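You operate a simulated robot arm through the tools that you are given. There is no shell and no other tool.

The job below is to be done with a simulated robot arm. You get a single attempt, and the scene is never put back.

TASK
Grind a heap of pepper into the pink bowl as the recipe card says.
Fine: set the mill's slider first; open the green switch to grind and shut it after. Where these are worked on the way, their far stop is far enough and under half their travel is too little: green switch.

Only the result counts: the job must be done as asked and must still hold three seconds after the hand-in. Knocking over, shifting, dropping, spilling or breaking anything else fails it.

THE ROBOT
A 6-joint arm with a two-finger parallel gripper, fixed in place. Base frame: the origin is at the foot of the arm, x ahead of it, y to its left, z up; the work surface is at about z = 920. Readings come in mm, degrees, newtons and seconds.
With the tool pointing down near the work surface it reaches from about 360 to 760 mm from the base axis. Its first joint turns from -66.0 to 66.0 degrees. Payload 2.45 kg.
The tool frame sits at the grasp point between the pads (the TCP): z along the fingers, y along the line on which they close. The tips reach 24 mm beyond it. Largest opening 68 mm; finger width 17, thickness 10; the body of the gripper, 40 by 70 mm, starts 41 mm behind the TCP.
Orientation is told as [roll, pitch, yaw] about the base's x, y, z axes, in that order, counted from this pose: with the fingers straight down and closing along the base's y, the tool's x points along the base's -x, its y along +y and its z along -z.

THE INTERFACE
- The arm moves only by the tool jog_arm. Its argument "rows" is a list of rows, each an object (a shift or turn left out is 0, a gripper value left out holds the last) with "turn": the turn, a rotation vector about the base's x, y, z in units of 6 degrees (1.0 is 6 degrees), a list of three; "xyz": the shift along the base's x, y, z in units of 30 mm (1.0 is 30 mm), a list of three; "fingers": the gripper command, from -1 (fully open) to 1 (shut), values between in proportion. In form: [{"turn": [wx, wy, wz], "xyz": [x, y, z], "fingers": fingers}, ...]. A call has 1 to 20 rows; each row shifts and turns the commanded pose from where the row before left it. A call with a number of a shift or a turn outside -1 to 1 is refused whole. Each row takes 0.2 s and may step no farther than 50 mm and 8.6 degrees from the row before; otherwise, or with a gripper value out of range, the whole call is refused. Where a pose cannot be reached the arm comes as near as it can. A force on the tool above 40 N (or 10 N above the force at the start of the call, whichever is more), or a blocked arm, ends the call early, and 0.2 s more pass. The fingers move at their own pace (about 108 mm/s each) and stop on an object; they squeeze with about 29 N. The grip force told is the motor's: it shows also when the fingers shut on nothing. Time passes only in rows, and 0.2 s behind the last, so rows that do not move let the fingers close. It gives the time, the measured TCP pose, the force on the tool (base axes), the opening and the grip force at its end, in the units of the frame above (readings bear some noise), with the torque about the TCP (base axes, N m) and any sound that the robot's microphone picked up.
- Cameras (640 x 400 px; columns grow to the right, rows downward): "scene" is fixed at [182.4, 431.9, 1458.4]; the picture's right is [-0.54, -0.84, 0.00], its down [-0.52, 0.34, -0.78] and it looks along [0.66, -0.42, -0.62] (base axes); focal length 260 px, centre (320, 200). "wrist" rides on the gripper at [84, 11, -75] in the tool frame; the picture's right is [-0.13, 0.99, 0.00], its down [-0.60, -0.08, -0.79] and it looks along [-0.79, -0.10, 0.61] (tool axes); focal length 251 px, centre (320, 200). There is no depth. A picture from a camera that has moved, and an enlarged one, comes with that camera's place and axes in the base frame and with its lens.
- get_image(camera): a new picture of that camera. No time passes.
- enlarge(camera, box): a new picture of the part [left, top, right, bottom] of that camera's present view, enlarged. No time passes.
- hand_in(): hands the job in; it is judged then, once.

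Places have to be worked out from the pictures, the camera data and where the tool is seen. Open the gripper and draw the arm clear of the work before you hand the job in, unless the task says otherwise.

The tools are called after ">>>" as name(argument=value, ...) on one line, values as JSON. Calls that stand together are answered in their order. jog_arm: Moves the arm, as the interface text tells. Its arguments: {"type":"object","properties":{"rows":{"type":"array"}},"required":["rows"]} The other tools are called the same way: get_image (camera) takes a picture; enlarge (camera, box) takes an enlarged picture of a part of a camera's view; hand_in () hands the job in.

At the start:

```text
clock: 0.0
ee_pos: [277.0, 335.2, 1319.4]
orientation: [0.0, 0.0, -0.1]
ft_force: [0.2, -0.3, -0.1]
torque: [0.01, 0.02, 0.01]
width: 68.1
gripper_force: 0.1
```

scene: 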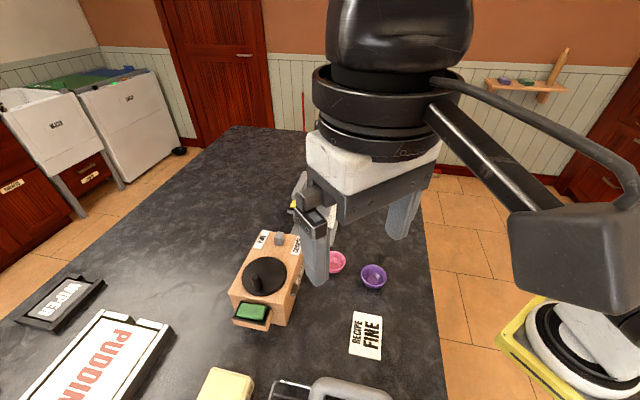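
wrist: 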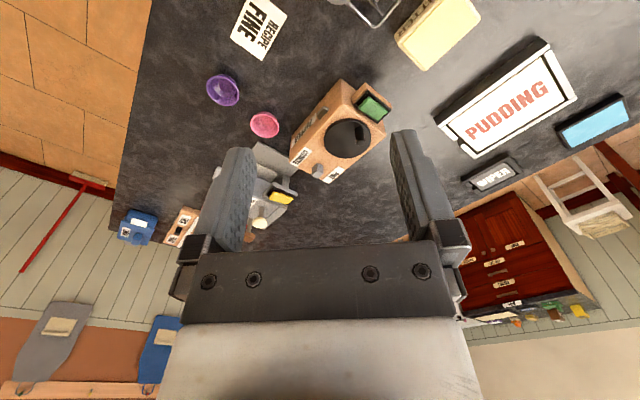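

The pictures show a wooden mill with a black knob, a grey slider and a green switch, and the pink and purple bowls nearby. I'll enlarge these regions to read the labels before moving.

>>> enlarge(camera="scene", box=[210, 210, 410, 370])

>>> enlarge(camera="wrist", box=[190, 50, 410, 250])

>>> enlarge(camera="wrist", box=[270, 70, 400, 190])

```text
2.50 times, centred on (310, 290) of scene
camera zoom: at [182.4, 431.9, 1458.4], right [-0.54, -0.84, 0.0], down [-0.52, 0.34, -0.78], along [0.66, -0.42, -0.62], focal length 649 px, centre (345, -25)
```

zoom: 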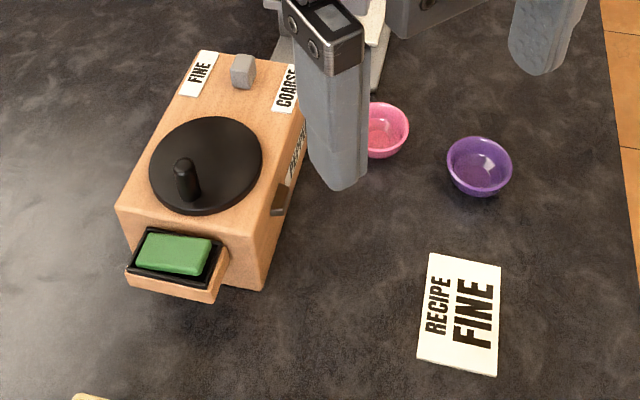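

```text
2.00 times, centred on (300, 150) of wrist
camera zoom: at [193.8, 346.8, 1394.6], right [0.13, 0.99, 0.0], down [0.6, -0.08, 0.79], along [0.79, -0.1, -0.61], focal length 503 px, centre (360, 300)
```

zoom: 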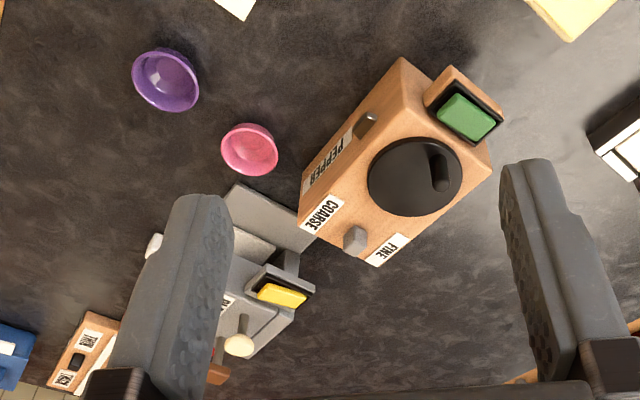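

```text
3.33 times, centred on (335, 130) of wrist
camera zoom: at [193.8, 346.8, 1394.6], right [0.13, 0.99, 0.0], down [0.6, -0.08, 0.79], along [0.79, -0.1, -0.61], focal length 838 px, centre (270, 433)
```

zoom: 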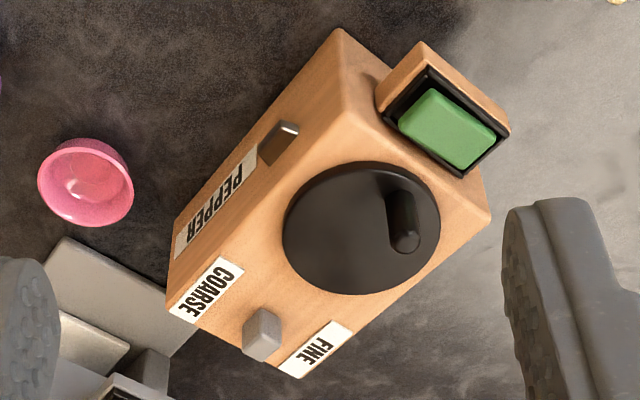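

The mill's spout seems to face the base at roughly (450, 320, 1000). The green switch is near (461, 407, 995) and the slider near (568, 292, 1030). I'll lower the arm on the base side, in clear air, to see the spout and switch closer.

>>> jog_arm(rows=[{"xyz": [0.294, -0.25, -0.94], "fingers": -1}, {"xyz": [0.294, -0.25, -0.94]}, {"xyz": [0.294, -0.25, -0.94]}, {"xyz": [0.294, -0.25, -0.94]}, {"xyz": [0.294, -0.25, -0.94]}, {"xyz": [0.294, -0.25, -0.94]}, {}])

>>> get_image(camera="wrist")

>>> get_image(camera="scene")

```text
clock: 1.6
ee_pos: [331.2, 290.9, 1150.2]
orientation: [0.0, 0.0, 0.0]
ft_force: [1.2, 0.1, 1.0]
torque: [-0.01, 0.0, 0.02]
width: 68.1
gripper_force: 0.0
```

```text
taken
camera wrist: at [246.3, 302.8, 1224.7], right [0.13, 0.99, 0.0], down [0.6, -0.08, 0.79], along [0.79, -0.1, -0.61], focal length 251 px, centre (320, 200)
```

wrist: 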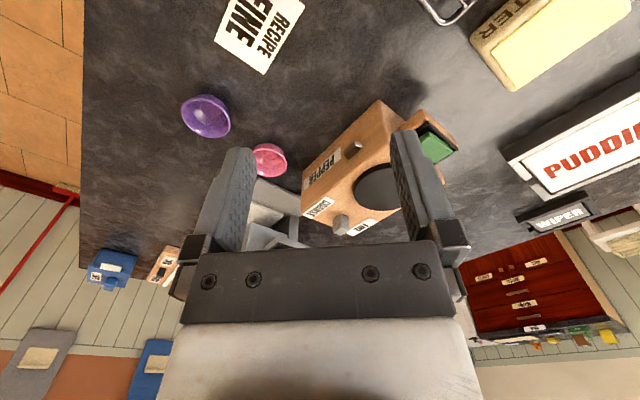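

```text
taken
```

scene: 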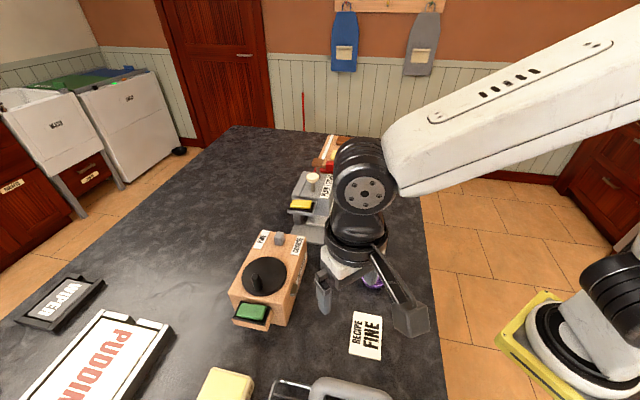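

>>> enlarge(camera="wrist", box=[240, 90, 400, 250])

>>> enlarge(camera="scene", box=[220, 220, 320, 340])

>>> enlarge(camera="scene", box=[270, 120, 350, 250])

```text
2.50 times, centred on (320, 170) of wrist
camera zoom: at [246.3, 302.8, 1224.7], right [0.13, 0.99, 0.0], down [0.6, -0.08, 0.79], along [0.79, -0.1, -0.61], focal length 629 px, centre (320, 275)
```

zoom: 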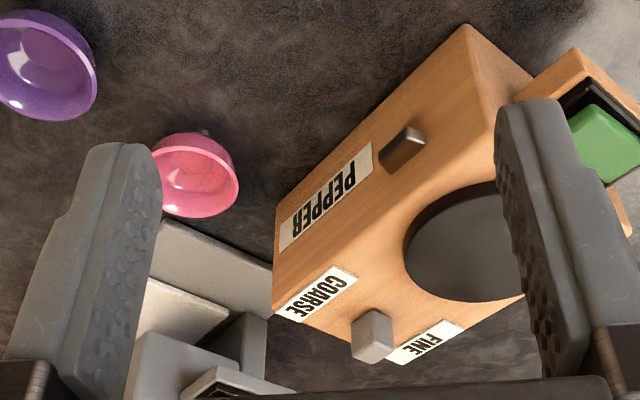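

```text
3.33 times, centred on (270, 280) of scene
camera zoom: at [182.5, 431.9, 1458.4], right [-0.54, -0.84, 0.0], down [-0.52, 0.34, -0.78], along [0.66, -0.42, -0.62], focal length 865 px, centre (487, -67)
```

zoom: 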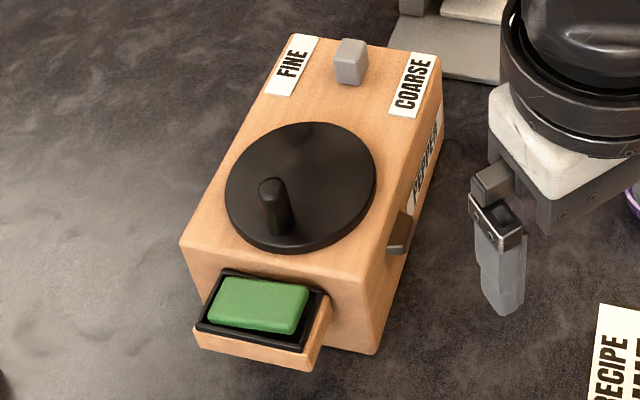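

```text
3.08 times, centred on (310, 185) of scene
camera zoom: at [182.5, 431.9, 1458.4], right [-0.54, -0.84, 0.0], down [-0.52, 0.34, -0.78], along [0.66, -0.42, -0.62], focal length 799 px, centre (351, 246)
```

zoom: 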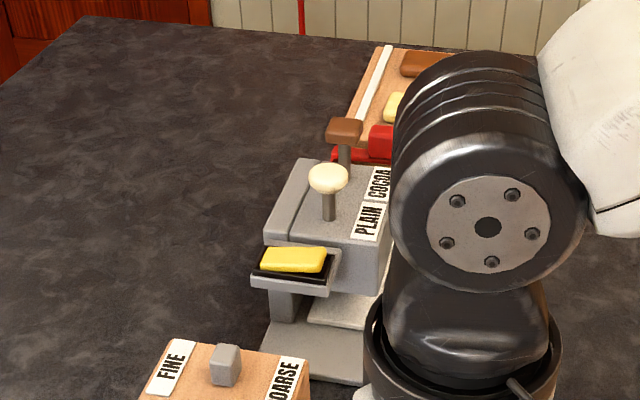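

The switch looks like a rocker in a tray, and I need to see which end is up. I'll move sideways to view it between the fingers.

>>> jog_arm(rows=[{"xyz": [0.3, 1, -0.1]}, {"xyz": [0.3, 1, -0.1]}, {"xyz": [0.3, 1, -0.1]}, {"xyz": [0.4, 1, -0.3]}, {}])

>>> get_image(camera="wrist")

>>> enlarge(camera="wrist", box=[260, 90, 400, 200])

>>> get_image(camera="scene")

```text
clock: 2.8
ee_pos: [370.3, 411.4, 1130.7]
orientation: [0.0, 0.0, 0.1]
ft_force: [-0.8, 0.4, 0.6]
torque: [0.0, -0.02, -0.01]
width: 68.0
gripper_force: 0.1
```

```text
taken
camera wrist: at [286.0, 422.8, 1206.6], right [0.13, 0.99, 0.0], down [0.6, -0.08, 0.79], along [0.79, -0.1, -0.61], focal length 251 px, centre (320, 200)
```

wrist: 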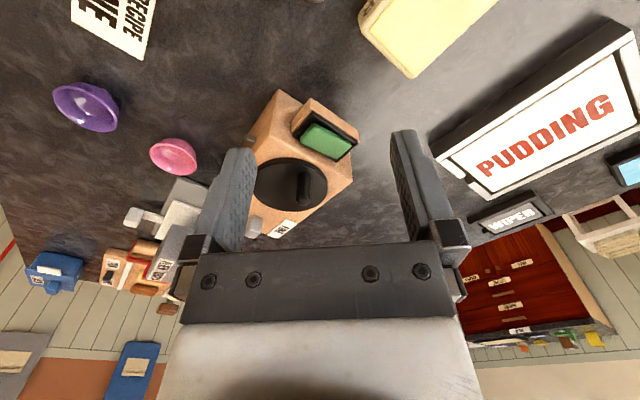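

```text
3.64 times, centred on (330, 145) of wrist
camera zoom: at [286.0, 422.8, 1206.6], right [0.13, 0.99, 0.0], down [0.6, -0.08, 0.79], along [0.79, -0.1, -0.61], focal length 914 px, centre (284, 400)
```

zoom: 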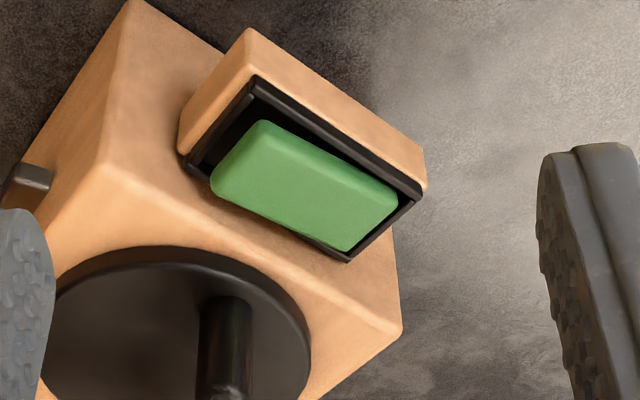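

```text
taken
```

scene: 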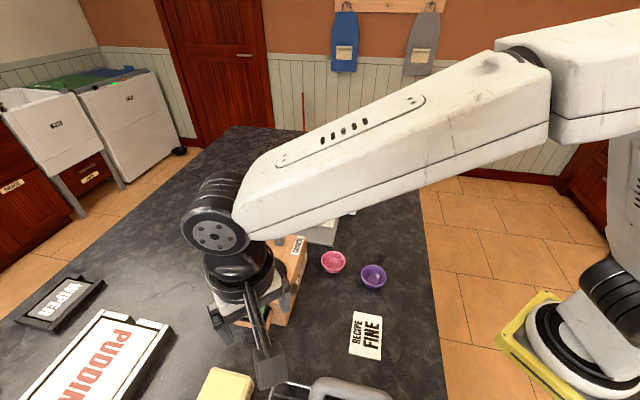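

The end of the green rocker nearest the base looks raised and the far end pressed in. I'll swing out in front of the PEPPER face and yaw -47° so the fingers close along the face normal. That also gives a side view of the spout and bowl.

>>> jog_arm(rows=[{"xyz": [-0.06, -0.75, 0], "turn": [0, 0, -0.979]}, {"xyz": [-0.06, -0.75, 0], "turn": [0, 0, -0.979]}, {"xyz": [-0.06, -0.75, 0], "turn": [0, 0, -0.979]}, {"xyz": [-0.06, -0.75, 0], "turn": [0, 0, -0.979]}, {"xyz": [-0.06, -0.75, 0], "turn": [0, 0, -0.979]}, {"xyz": [-0.06, -0.75, 0], "turn": [0, 0, -0.979]}, {"xyz": [-0.06, -0.75, 0], "turn": [0, 0, -0.979]}, {"xyz": [-0.06, -0.75, 0], "turn": [0, 0, -0.979]}, {}])

>>> get_image(camera="wrist")

>>> get_image(camera="scene")

```text
clock: 4.8
ee_pos: [355.8, 228.6, 1132.8]
orientation: [-0.2, 0.0, -47.1]
ft_force: [0.4, -0.1, -0.7]
torque: [0.01, 0.0, 0.02]
width: 67.9
gripper_force: 0.0
```

```text
taken
camera wrist: at [305.7, 299.7, 1207.7], right [0.81, 0.58, 0.0], down [0.35, -0.5, 0.79], along [0.46, -0.65, -0.61], focal length 251 px, centre (320, 200)
```

wrist: 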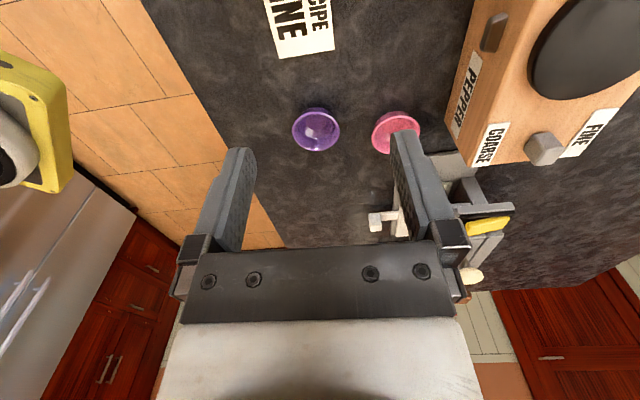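

```text
taken
```

scene: 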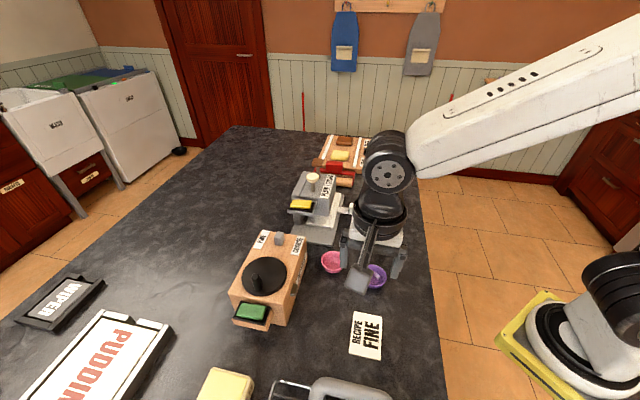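

I'll enlarge the spout side and the bowls from here.

>>> enlarge(camera="wrist", box=[440, 0, 640, 180])

>>> enlarge(camera="wrist", box=[280, 80, 480, 240])

>>> enlarge(camera="scene", box=[220, 220, 400, 340])

```text
2.22 times, centred on (540, 90) of wrist
camera zoom: at [305.7, 299.7, 1207.7], right [0.81, 0.58, 0.0], down [0.35, -0.5, 0.79], along [0.46, -0.65, -0.61], focal length 559 px, centre (-169, 444)
```

zoom: 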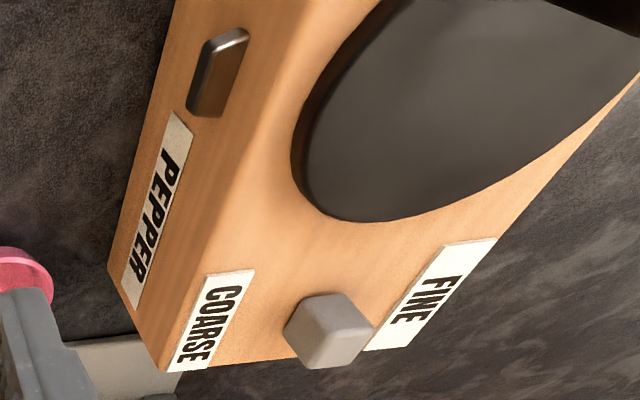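

```text
2.50 times, centred on (380, 160) of wrist
camera zoom: at [305.7, 299.7, 1207.7], right [0.81, 0.58, 0.0], down [0.35, -0.5, 0.79], along [0.46, -0.65, -0.61], focal length 629 px, centre (170, 300)
```

zoom: 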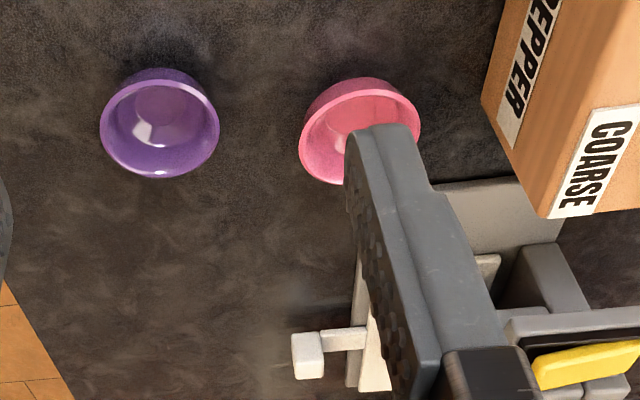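

```text
3.33 times, centred on (310, 280) of scene
camera zoom: at [182.4, 431.9, 1458.4], right [-0.54, -0.84, 0.0], down [-0.52, 0.34, -0.78], along [0.66, -0.42, -0.62], focal length 865 px, centre (353, -67)
```

zoom: 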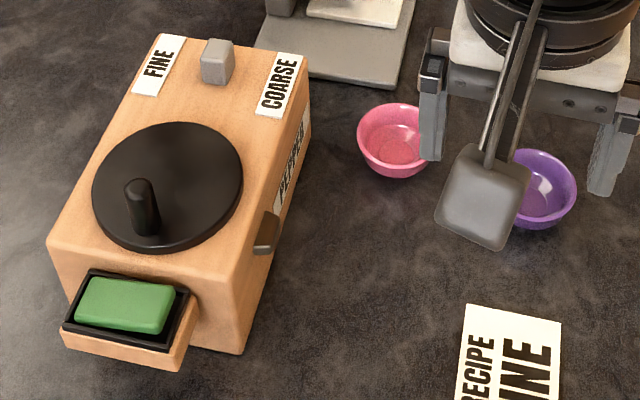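

The PEPPER face seems to run from (556, 233) to (437, 352), with the mill top at about z = 1010. I'll zoom in tighter on the spout from both cameras to locate its tip.

>>> enlarge(camera="scene", box=[275, 265, 325, 315])

>>> enlarge(camera="wrist", box=[460, 0, 560, 65])

```text
8.00 times, centred on (300, 290) of scene
camera zoom: at [182.4, 431.9, 1458.4], right [-0.54, -0.84, 0.0], down [-0.52, 0.34, -0.78], along [0.66, -0.42, -0.62], focal length 2077 px, centre (480, -520)
```

zoom: 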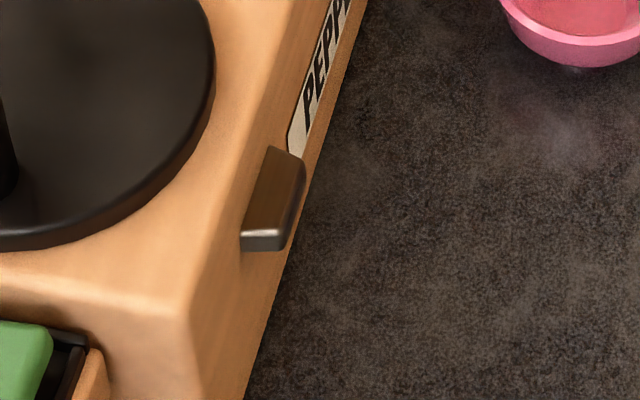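

```text
6.15 times, centred on (510, 32) of wrist
camera zoom: at [305.7, 299.7, 1207.7], right [0.81, 0.58, 0.0], down [0.35, -0.5, 0.79], along [0.46, -0.65, -0.61], focal length 1547 px, centre (-849, 1231)
```

zoom: 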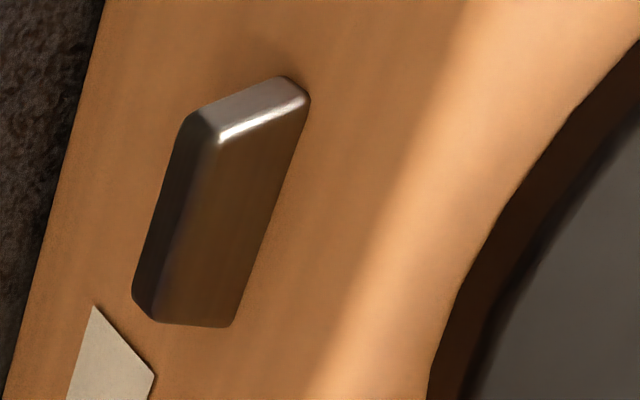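

The spout is about 22 mm wide and sticks out roughly 15 mm, centred near (458, 314) at z around 985. The bowl is about 60 mm across near (497, 194). I'll move to a tilted pre-grasp on the base side of the bowl and check it closely.

>>> jog_arm(rows=[{"xyz": [0.44, -0.539, -0.46], "turn": [0.589, -0.589, 0.06]}, {"xyz": [0.44, -0.539, -0.46], "turn": [0.589, -0.589, 0.06]}, {"xyz": [0.44, -0.539, -0.46], "turn": [0.589, -0.589, 0.06]}, {"xyz": [0.44, -0.539, -0.46], "turn": [0.589, -0.589, 0.06]}, {"xyz": [0.44, -0.539, -0.46], "turn": [0.589, -0.589, 0.06]}, {"xyz": [0.44, -0.539, -0.46], "turn": [0.589, -0.589, 0.06], "fingers": -0.3}, {}])

>>> get_image(camera="wrist")

>>> get_image(camera="scene")

```text
clock: 6.4
ee_pos: [431.6, 132.4, 1049.5]
orientation: [29.9, 0.5, -44.7]
ft_force: [0.2, 0.5, -0.1]
torque: [0.01, -0.02, -0.01]
width: 44.1
gripper_force: 0.2
```

```text
taken
camera wrist: at [354.1, 172.3, 1120.2], right [0.7, 0.52, 0.49], down [0.11, -0.76, 0.64], along [0.71, -0.4, -0.58], focal length 251 px, centre (320, 200)
```

wrist: 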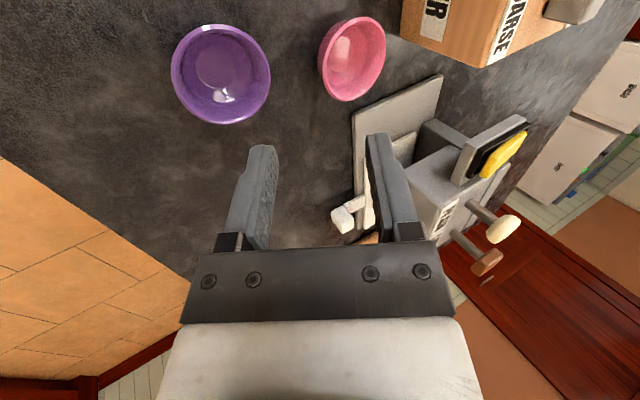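

```text
taken
```

scene: 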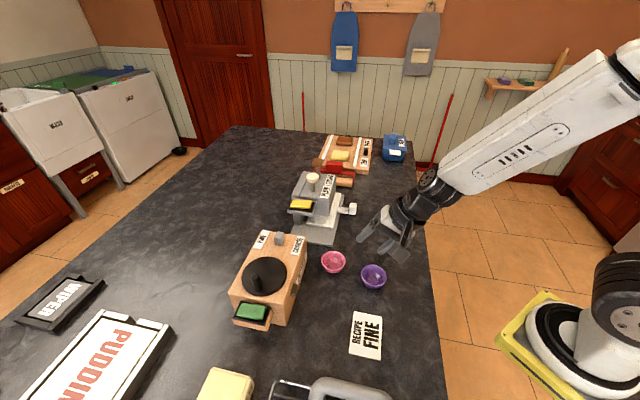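

The purple bowl lies near (414, 139), behind the approach path, so I need the bowl positions and heights exactly. I'll enlarge both bowls in the two views.

>>> enlarge(camera="wrist", box=[160, 10, 400, 130])

>>> enlarge(camera="scene", box=[310, 215, 420, 300])

```text
2.67 times, centred on (280, 70) of wrist
camera zoom: at [354.1, 172.3, 1120.2], right [0.7, 0.52, 0.49], down [0.11, -0.76, 0.64], along [0.71, -0.4, -0.58], focal length 670 px, centre (427, 547)
```

zoom: 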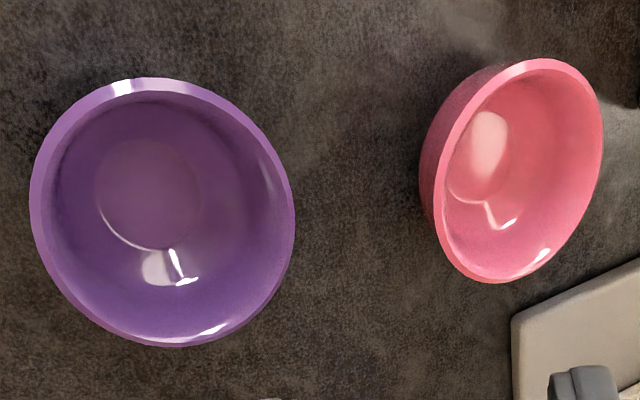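

```text
4.71 times, centred on (365, 258) of scene
camera zoom: at [182.5, 431.9, 1458.4], right [-0.54, -0.84, 0.0], down [-0.52, 0.34, -0.78], along [0.66, -0.42, -0.62], focal length 1222 px, centre (108, -71)
```

zoom: 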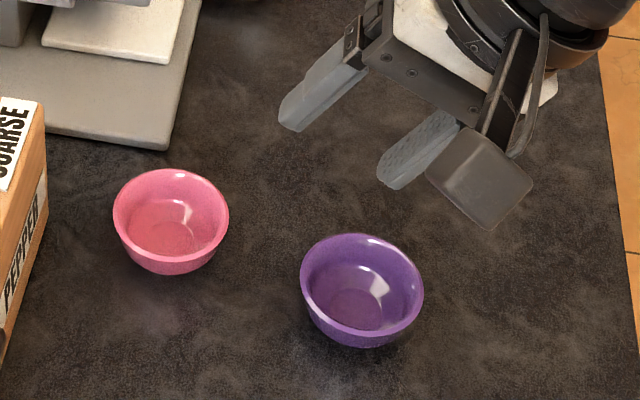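

The pink rim is about 62 mm across, centred near (504, 191) at z around 944, and the purple bowl is about 40 mm clear of it. I'll cut the tilt to 20°, narrow the opening to 26 mm, and move to a point 60 mm short of the rim grasp.

>>> jog_arm(rows=[{"xyz": [0.388, 0.234, -0.412], "turn": [-0.393, 0.393, -0.02], "fingers": 0.235}, {"xyz": [0.388, 0.234, -0.412], "turn": [-0.393, 0.393, -0.02]}, {"xyz": [0.388, 0.234, -0.412], "turn": [-0.393, 0.393, -0.02]}, {}])

>>> get_image(camera="wrist")

>>> enlarge(camera="scene", box=[310, 200, 420, 300])

```text
clock: 7.4
ee_pos: [467.8, 154.8, 1011.1]
orientation: [19.9, 0.5, -45.1]
ft_force: [0.3, -0.5, -0.5]
torque: [0.01, 0.0, 0.0]
width: 26.2
gripper_force: 0.0
```

```text
taken
camera wrist: at [398.8, 203.6, 1086.4], right [0.75, 0.57, 0.34], down [0.19, -0.67, 0.71], along [0.63, -0.47, -0.61], focal length 251 px, centre (320, 200)
```

wrist: 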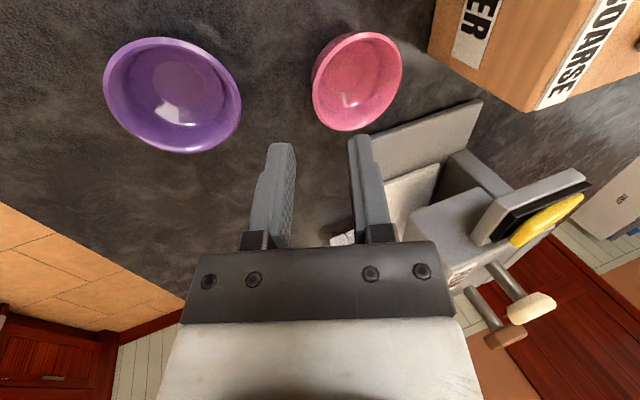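

```text
4.00 times, centred on (365, 250) of scene
camera zoom: at [182.5, 431.9, 1458.4], right [-0.54, -0.84, 0.0], down [-0.52, 0.34, -0.78], along [0.66, -0.42, -0.62], focal length 1038 px, centre (140, 0)
```

zoom: 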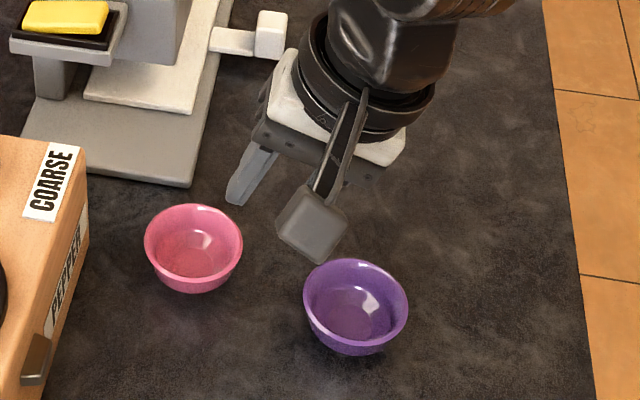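

The projected grasp point lands on the bowl's near rim in the wrist view, so the estimate holds. I'll descend along the tool axis, stopping a bit short to check.

>>> jog_arm(rows=[{"xyz": [0.11, 0.11, -0.459]}, {"xyz": [0.11, 0.11, -0.459]}, {"xyz": [0.11, 0.11, -0.459]}, {}])

>>> get_image(camera="wrist")

>>> enlarge(camera="scene", box=[310, 220, 410, 300])

```text
clock: 8.4
ee_pos: [478.8, 162.4, 970.3]
orientation: [19.8, 0.4, -45.1]
ft_force: [0.1, -0.2, -0.3]
torque: [0.0, 0.02, 0.0]
width: 25.9
gripper_force: 0.1
```

```text
taken
camera wrist: at [408.7, 211.6, 1045.5], right [0.75, 0.57, 0.34], down [0.19, -0.67, 0.71], along [0.63, -0.47, -0.61], focal length 251 px, centre (320, 200)
```

wrist: 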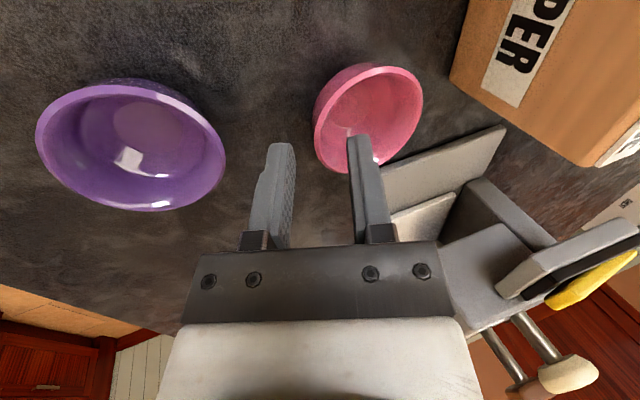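

```text
5.00 times, centred on (360, 260) of scene
camera zoom: at [182.5, 431.9, 1458.4], right [-0.54, -0.84, 0.0], down [-0.52, 0.34, -0.78], along [0.66, -0.42, -0.62], focal length 1298 px, centre (120, -100)
```

zoom: 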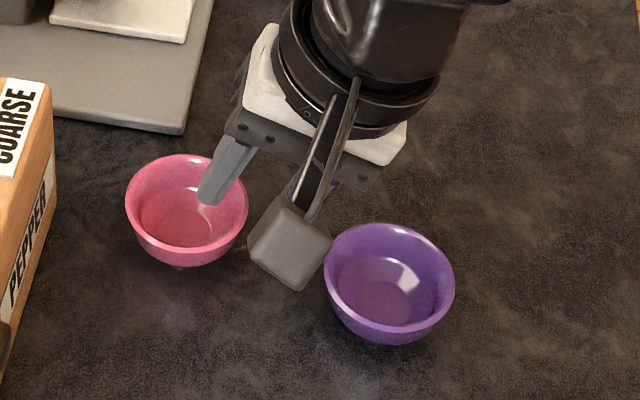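

The inner finger is over the bowl's interior and the outer finger is in the gap outside. I'll finish the descent and close on the wall.

>>> jog_arm(rows=[{"xyz": [0.06, 0.06, -0.24]}, {"xyz": [0.05, 0.05, -0.22]}, {}])

>>> get_image(camera="wrist")

>>> enlarge(camera="scene", box=[310, 220, 410, 300])

```text
clock: 9.2
ee_pos: [481.3, 165.9, 957.4]
orientation: [19.9, 0.4, -45.1]
ft_force: [-0.3, 0.0, -0.4]
torque: [0.03, -0.02, 0.03]
width: 25.9
gripper_force: 0.1
```

```text
taken
camera wrist: at [412.2, 215.4, 1031.8], right [0.75, 0.56, 0.34], down [0.19, -0.67, 0.71], along [0.63, -0.47, -0.61], focal length 251 px, centre (320, 200)
```

wrist: 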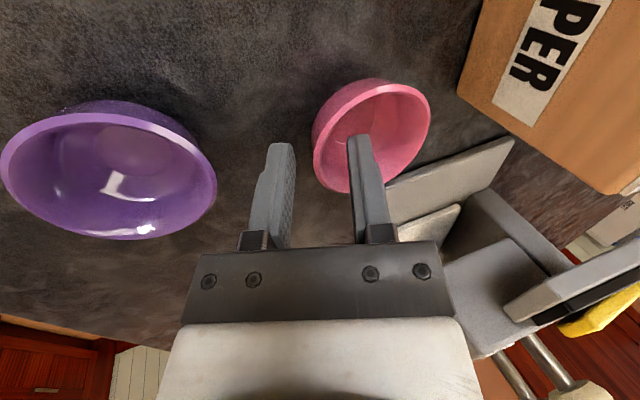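

```text
5.00 times, centred on (360, 260) of scene
camera zoom: at [182.4, 431.9, 1458.4], right [-0.54, -0.84, 0.0], down [-0.52, 0.34, -0.78], along [0.66, -0.42, -0.62], focal length 1298 px, centre (120, -100)
```

zoom: 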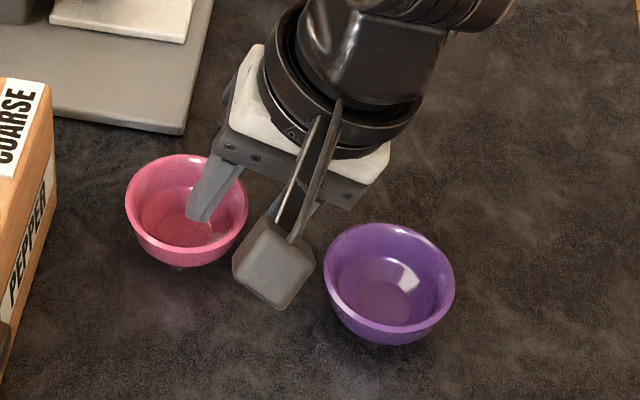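

The tips are about 10 mm below the rim with clearance above the table. I'll go 3 mm deeper and close.

>>> jog_arm(rows=[{"xyz": [0.025, 0.025, -0.1]}, {"fingers": 0.6}, {"fingers": 1}, {}, {}])

>>> get_image(camera="wrist")

>>> enlarge(camera="scene", box=[310, 220, 410, 300])

```text
clock: 10.4
ee_pos: [484.6, 166.2, 954.1]
orientation: [20.2, 0.4, -45.1]
ft_force: [-1.1, 2.2, 13.9]
torque: [0.44, -0.36, 0.09]
width: 3.2
gripper_force: 26.9
```

```text
taken
camera wrist: at [413.9, 216.1, 1029.6], right [0.75, 0.56, 0.34], down [0.18, -0.68, 0.71], along [0.63, -0.47, -0.61], focal length 251 px, centre (320, 200)
```

wrist: 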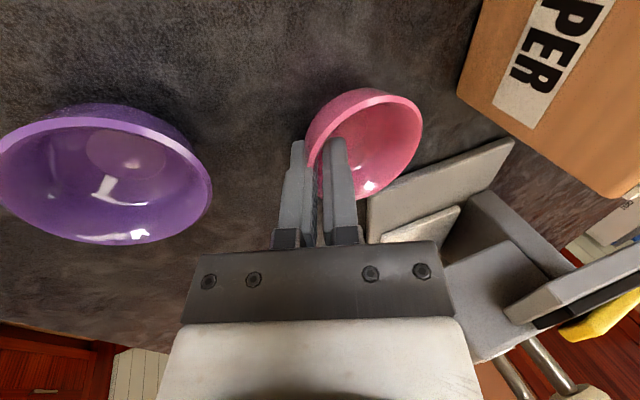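

```text
5.00 times, centred on (360, 260) of scene
camera zoom: at [182.2, 431.8, 1458.4], right [-0.54, -0.84, 0.0], down [-0.52, 0.34, -0.78], along [0.66, -0.42, -0.62], focal length 1298 px, centre (120, -100)
```

zoom: 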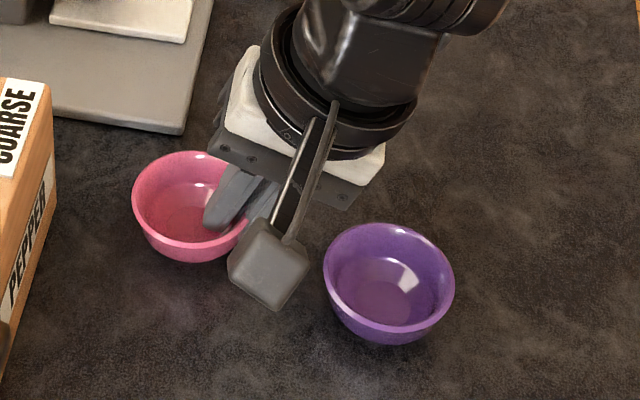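

The wall is gripped at 3.2 mm. I'll lift straight up about 30 mm and check the hold.

>>> jog_arm(rows=[{"xyz": [0, 0, 0.3]}, {"xyz": [0, 0, 0.35]}, {"xyz": [0, 0, 0.35]}, {}])

>>> get_image(camera="wrist")

>>> enlarge(camera="scene", box=[310, 220, 410, 300])

```text
clock: 11.4
ee_pos: [482.5, 167.9, 984.8]
orientation: [19.8, 0.5, -45.2]
ft_force: [0.5, 0.1, -1.8]
torque: [0.0, 0.02, 0.02]
width: 2.8
gripper_force: 26.6
```

```text
taken
camera wrist: at [413.3, 216.6, 1058.9], right [0.75, 0.56, 0.34], down [0.19, -0.67, 0.71], along [0.63, -0.48, -0.61], focal length 251 px, centre (320, 200)
```

wrist: 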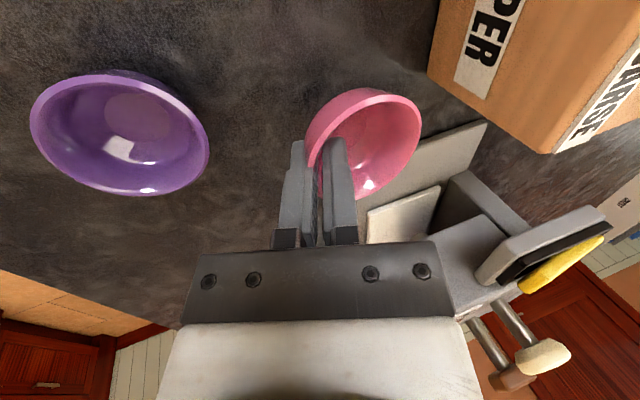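

```text
5.00 times, centred on (360, 260) of scene
camera zoom: at [182.5, 431.9, 1458.4], right [-0.54, -0.84, 0.0], down [-0.52, 0.34, -0.78], along [0.66, -0.42, -0.62], focal length 1298 px, centre (120, -100)
```

zoom: 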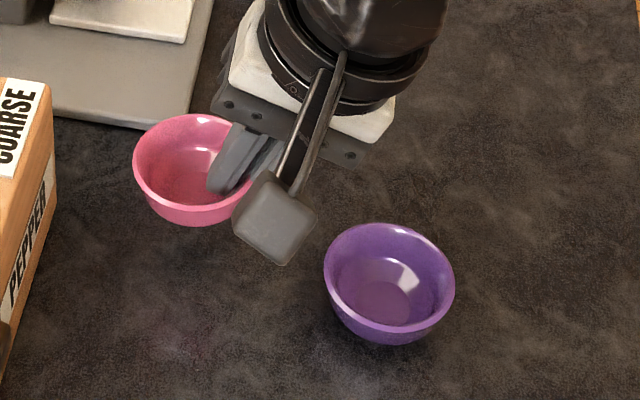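

The bowl is held securely. I'll carry it along the mill's face at this height to a spot about 60 mm out from the spout, then look before lowering.

>>> jog_arm(rows=[{"xyz": [-0.4, 0.46, 0]}, {"xyz": [-0.52, 0.6, 0]}, {"xyz": [-0.6, 0.68, 0]}, {"xyz": [-0.6, 0.68, 0]}, {"xyz": [-0.4, 0.46, 0]}, {}])

>>> get_image(camera="wrist")

>>> enlarge(camera="scene", box=[230, 240, 390, 360])

```text
clock: 12.8
ee_pos: [407.0, 252.7, 985.2]
orientation: [19.9, 0.4, -45.1]
ft_force: [-0.1, -1.1, -0.7]
torque: [-0.06, 0.0, 0.01]
width: 2.9
gripper_force: 27.0
```

```text
taken
camera wrist: at [338.7, 302.6, 1059.3], right [0.75, 0.56, 0.34], down [0.19, -0.67, 0.71], along [0.63, -0.47, -0.61], focal length 251 px, centre (320, 200)
```

wrist: 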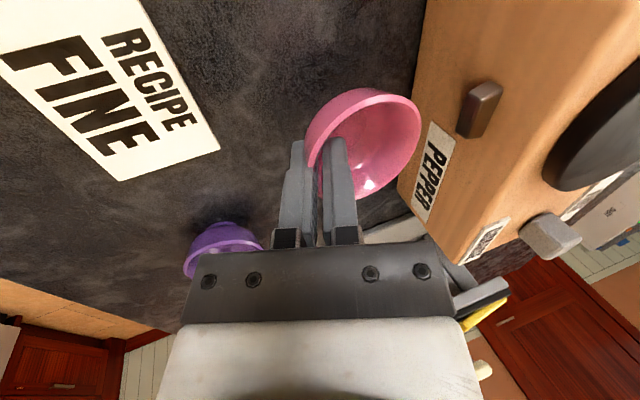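

```text
3.33 times, centred on (310, 300) of scene
camera zoom: at [182.4, 431.9, 1458.4], right [-0.54, -0.84, 0.0], down [-0.52, 0.34, -0.78], along [0.66, -0.42, -0.62], focal length 865 px, centre (353, -133)
```

zoom: 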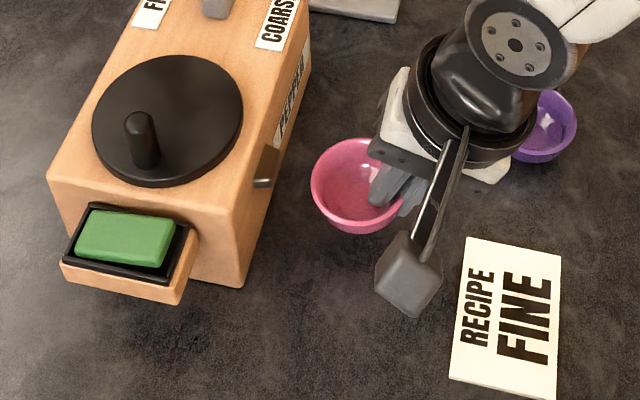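

I'll zoom in on the spout and bowl from this close view to fix their relative position.

>>> enlarge(camera="wrist", box=[290, 60, 530, 220])

>>> enlarge(camera="scene", box=[270, 265, 340, 320])

```text
2.50 times, centred on (410, 140) of wrist
camera zoom: at [338.7, 302.6, 1059.3], right [0.75, 0.56, 0.34], down [0.19, -0.67, 0.71], along [0.63, -0.47, -0.61], focal length 629 px, centre (95, 350)
```

zoom: 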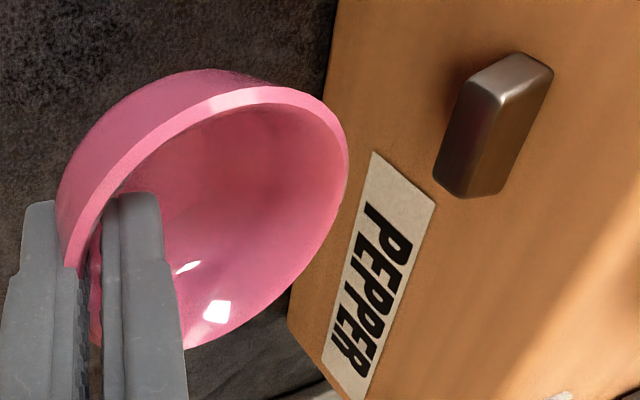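

```text
7.27 times, centred on (305, 292) of scene
camera zoom: at [182.4, 431.9, 1458.4], right [-0.54, -0.84, 0.0], down [-0.52, 0.34, -0.78], along [0.66, -0.42, -0.62], focal length 1888 px, centre (429, -473)
```

zoom: 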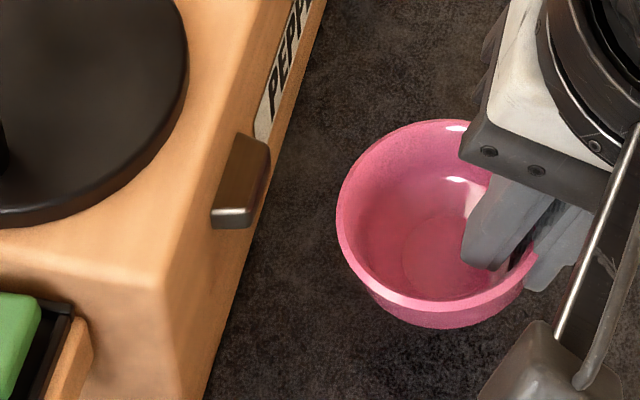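

The spout spans z of about 980–988, well above the rim. To be under it the bowl must move about 30 mm toward the face and 9 mm along it toward the switch end. I'll lower to about 5 mm above the table first, then move in part of the way.

>>> jog_arm(rows=[{"xyz": [-0.1, 0.1, -0.42]}, {"xyz": [-0.1, 0.1, -0.4]}, {"xyz": [0.2, 0.2, 0]}, {"xyz": [0.2, 0.2, 0]}, {"xyz": [0.1, 0.1, 0]}, {}])

>>> get_image(camera="wrist")

>>> enlarge(camera="scene", box=[270, 265, 340, 320])

>>> enlarge(camera="wrist", box=[290, 60, 530, 220])

```text
clock: 14.2
ee_pos: [417.0, 275.8, 959.3]
orientation: [19.9, 0.5, -45.1]
ft_force: [0.4, 0.2, -0.7]
torque: [-0.02, 0.01, -0.01]
width: 2.6
gripper_force: 27.1
```

```text
taken
camera wrist: at [348.0, 323.8, 1034.2], right [0.75, 0.57, 0.34], down [0.19, -0.67, 0.71], along [0.63, -0.47, -0.61], focal length 251 px, centre (320, 200)
```

wrist: 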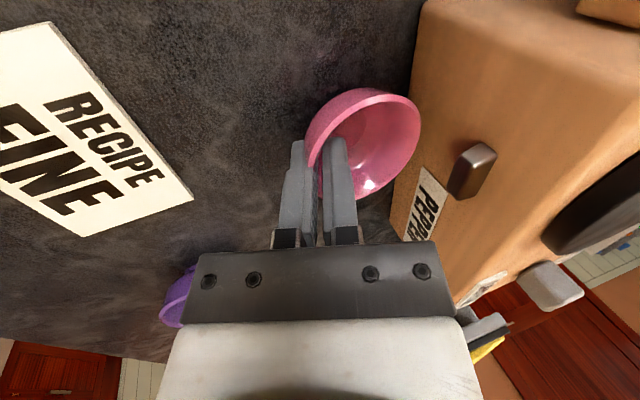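

```text
7.27 times, centred on (305, 292) of scene
camera zoom: at [182.5, 431.9, 1458.4], right [-0.54, -0.84, 0.0], down [-0.52, 0.34, -0.78], along [0.66, -0.42, -0.62], focal length 1888 px, centre (429, -473)
```

zoom: 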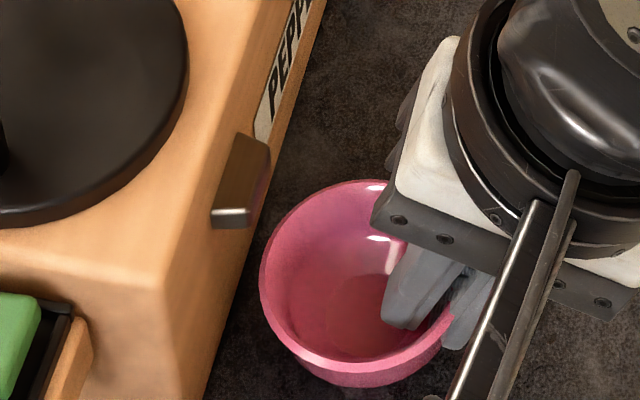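

```text
2.50 times, centred on (410, 140) of wrist
camera zoom: at [348.0, 323.8, 1034.2], right [0.75, 0.57, 0.34], down [0.19, -0.67, 0.71], along [0.63, -0.47, -0.61], focal length 629 px, centre (95, 350)
```

zoom: 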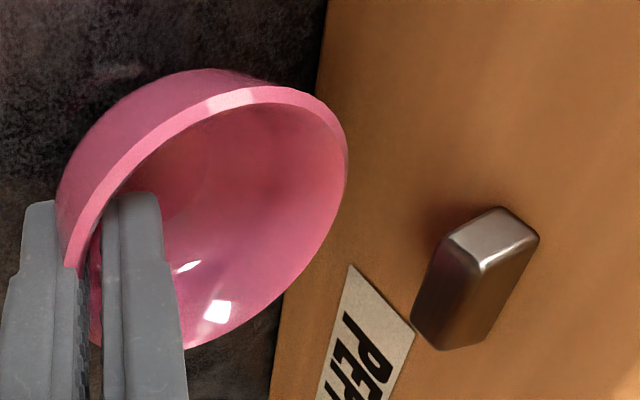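

The remaining gap to the face looks like 9–10 mm and the alignment along the face looks good. I'll go in another 6 mm and check again.

>>> jog_arm(rows=[{"xyz": [0.07, 0.07, 0]}, {"xyz": [0.07, 0.07, 0]}, {}])

>>> enlarge(camera="wrist", box=[290, 60, 530, 220])

>>> enlarge(camera="scene", box=[270, 265, 340, 320])

```text
clock: 15.0
ee_pos: [421.3, 279.3, 960.0]
orientation: [19.9, 0.5, -45.1]
ft_force: [-0.6, -0.1, -1.1]
torque: [-0.01, -0.02, -0.03]
width: 2.9
gripper_force: 26.8
```

```text
2.50 times, centred on (410, 140) of wrist
camera zoom: at [351.8, 328.4, 1034.3], right [0.75, 0.56, 0.34], down [0.19, -0.67, 0.71], along [0.63, -0.47, -0.61], focal length 629 px, centre (95, 350)
```

zoom: 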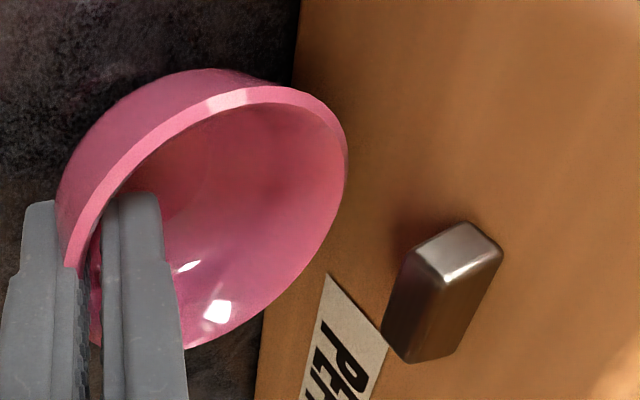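

```text
7.27 times, centred on (305, 292) of scene
camera zoom: at [182.5, 431.9, 1458.4], right [-0.54, -0.84, 0.0], down [-0.52, 0.34, -0.78], along [0.66, -0.42, -0.62], focal length 1888 px, centre (429, -473)
```

zoom: 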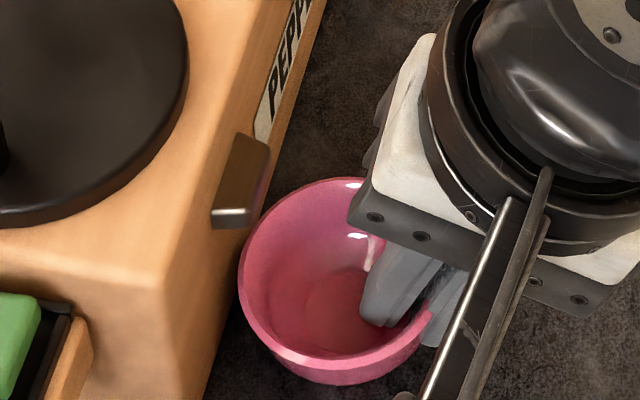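

The gap to the face is about 4–7 mm by both views and the bowl is aligned with the spout. I'll go in 3.5 mm more and lower to the table.

>>> jog_arm(rows=[{"xyz": [0.08, 0.08, 0]}, {"xyz": [0, 0, -0.08]}, {"xyz": [0, 0, -0.08]}, {}])

>>> enlarge(camera="wrist", box=[290, 60, 530, 220])

>>> enlarge(camera="scene", box=[270, 265, 340, 320])

```text
clock: 16.0
ee_pos: [423.9, 280.4, 954.7]
orientation: [20.0, 0.5, -45.0]
ft_force: [-0.4, -2.9, 7.9]
torque: [0.16, -0.15, -0.02]
width: 2.7
gripper_force: 26.8
```

```text
2.50 times, centred on (410, 140) of wrist
camera zoom: at [353.7, 330.9, 1030.4], right [0.75, 0.56, 0.34], down [0.19, -0.68, 0.71], along [0.63, -0.47, -0.61], focal length 629 px, centre (95, 350)
```

zoom: 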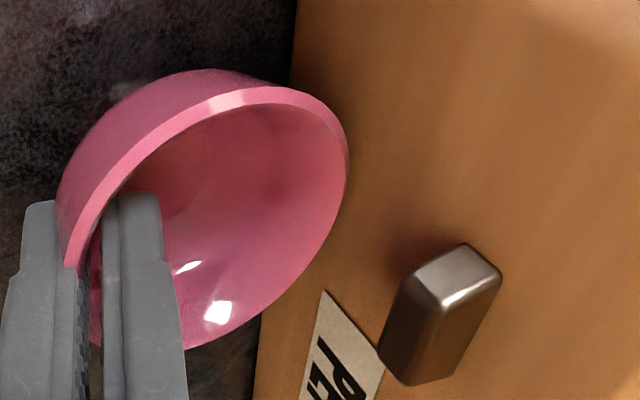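

```text
7.27 times, centred on (305, 292) of scene
camera zoom: at [182.3, 431.8, 1458.5], right [-0.54, -0.84, 0.0], down [-0.52, 0.34, -0.78], along [0.66, -0.42, -0.62], focal length 1888 px, centre (429, -473)
```

zoom: 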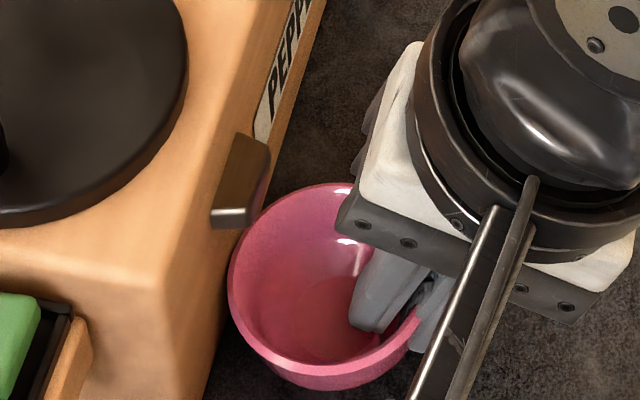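

The bowl is on the table, with about 4 mm of gap left by the scene view. I'll slide it in another 2 mm and watch the side force.

>>> jog_arm(rows=[{"xyz": [0, 0, 0.03]}, {"xyz": [0.03, 0.03, 0]}, {"xyz": [0.02, 0.02, 0]}, {}])

>>> enlarge(camera="scene", box=[270, 265, 340, 320])

>>> enlarge(camera="wrist", box=[370, 60, 530, 180])

```text
clock: 17.0
ee_pos: [424.7, 282.3, 955.2]
orientation: [19.8, 0.5, -45.1]
ft_force: [0.3, 0.4, -0.3]
torque: [0.0, 0.02, 0.01]
width: 3.2
gripper_force: 27.3
```

```text
7.27 times, centred on (305, 292) of scene
camera zoom: at [182.4, 431.9, 1458.4], right [-0.54, -0.84, 0.0], down [-0.52, 0.34, -0.78], along [0.66, -0.42, -0.62], focal length 1888 px, centre (429, -473)
```

zoom: 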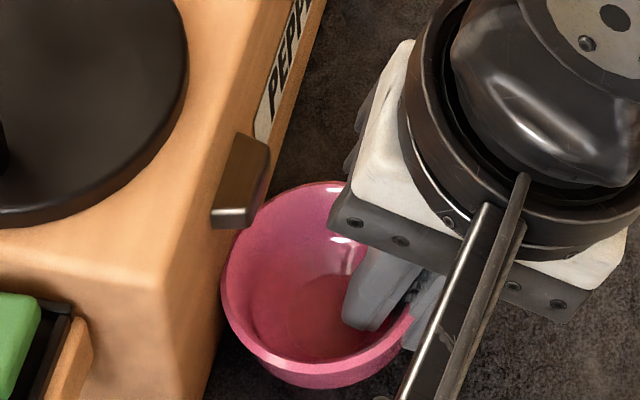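

```text
3.33 times, centred on (450, 120) of wrist
camera zoom: at [355.3, 332.5, 1030.7], right [0.75, 0.57, 0.34], down [0.19, -0.67, 0.71], along [0.63, -0.47, -0.61], focal length 838 px, centre (-113, 467)
```

zoom: 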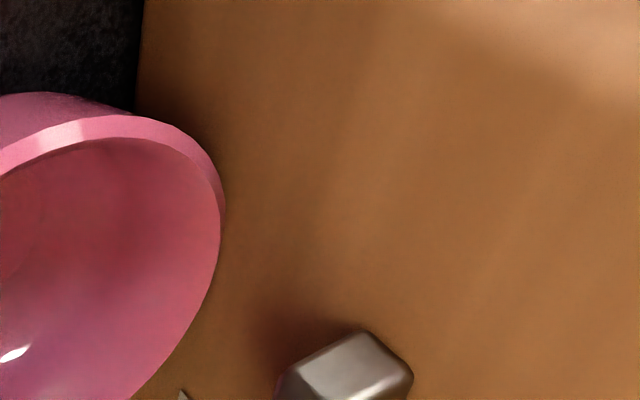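

There's no side force, and the gap is about 2.5 mm. I'll nudge in 1 mm more, open to 26 mm and back out along the tool axis.

>>> jog_arm(rows=[{"xyz": [0.025, 0.025, -0.03]}, {}, {"fingers": 0.6}, {"fingers": 0.4}, {}, {"xyz": [-0.121, -0.121, 0.47]}, {"xyz": [-0.121, -0.121, 0.47]}, {"xyz": [-0.121, -0.121, 0.47]}, {"xyz": [-0.121, -0.121, 0.47]}, {}])

>>> get_image(camera="wrist")

>>> enlarge(camera="scene", box=[250, 255, 350, 330])

```text
clock: 19.2
ee_pos: [410.3, 269.4, 1011.1]
orientation: [19.9, 0.5, -45.0]
ft_force: [0.9, -0.7, 0.0]
torque: [0.0, 0.01, -0.03]
width: 20.4
gripper_force: 0.0
```

```text
taken
camera wrist: at [341.1, 319.0, 1085.4], right [0.75, 0.56, 0.34], down [0.19, -0.67, 0.71], along [0.63, -0.48, -0.61], focal length 251 px, centre (320, 200)
```

wrist: 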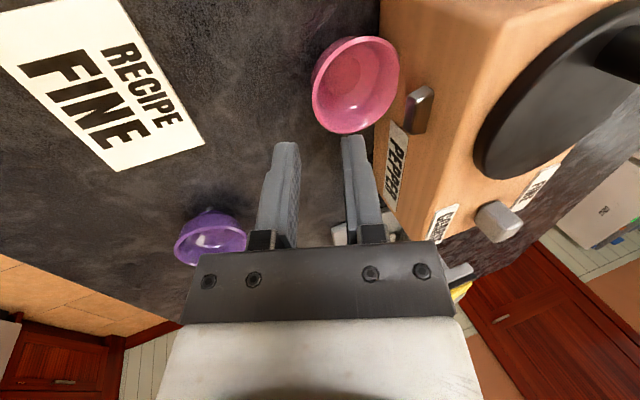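

```text
5.33 times, centred on (300, 292) of scene
camera zoom: at [182.4, 431.9, 1458.4], right [-0.54, -0.84, 0.0], down [-0.52, 0.34, -0.78], along [0.66, -0.42, -0.62], focal length 1384 px, centre (427, -293)
```

zoom: 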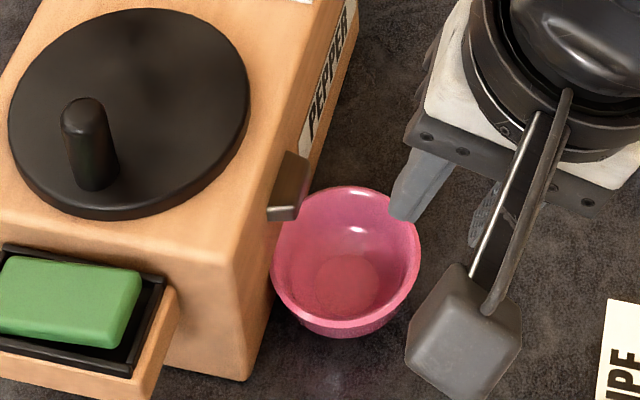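

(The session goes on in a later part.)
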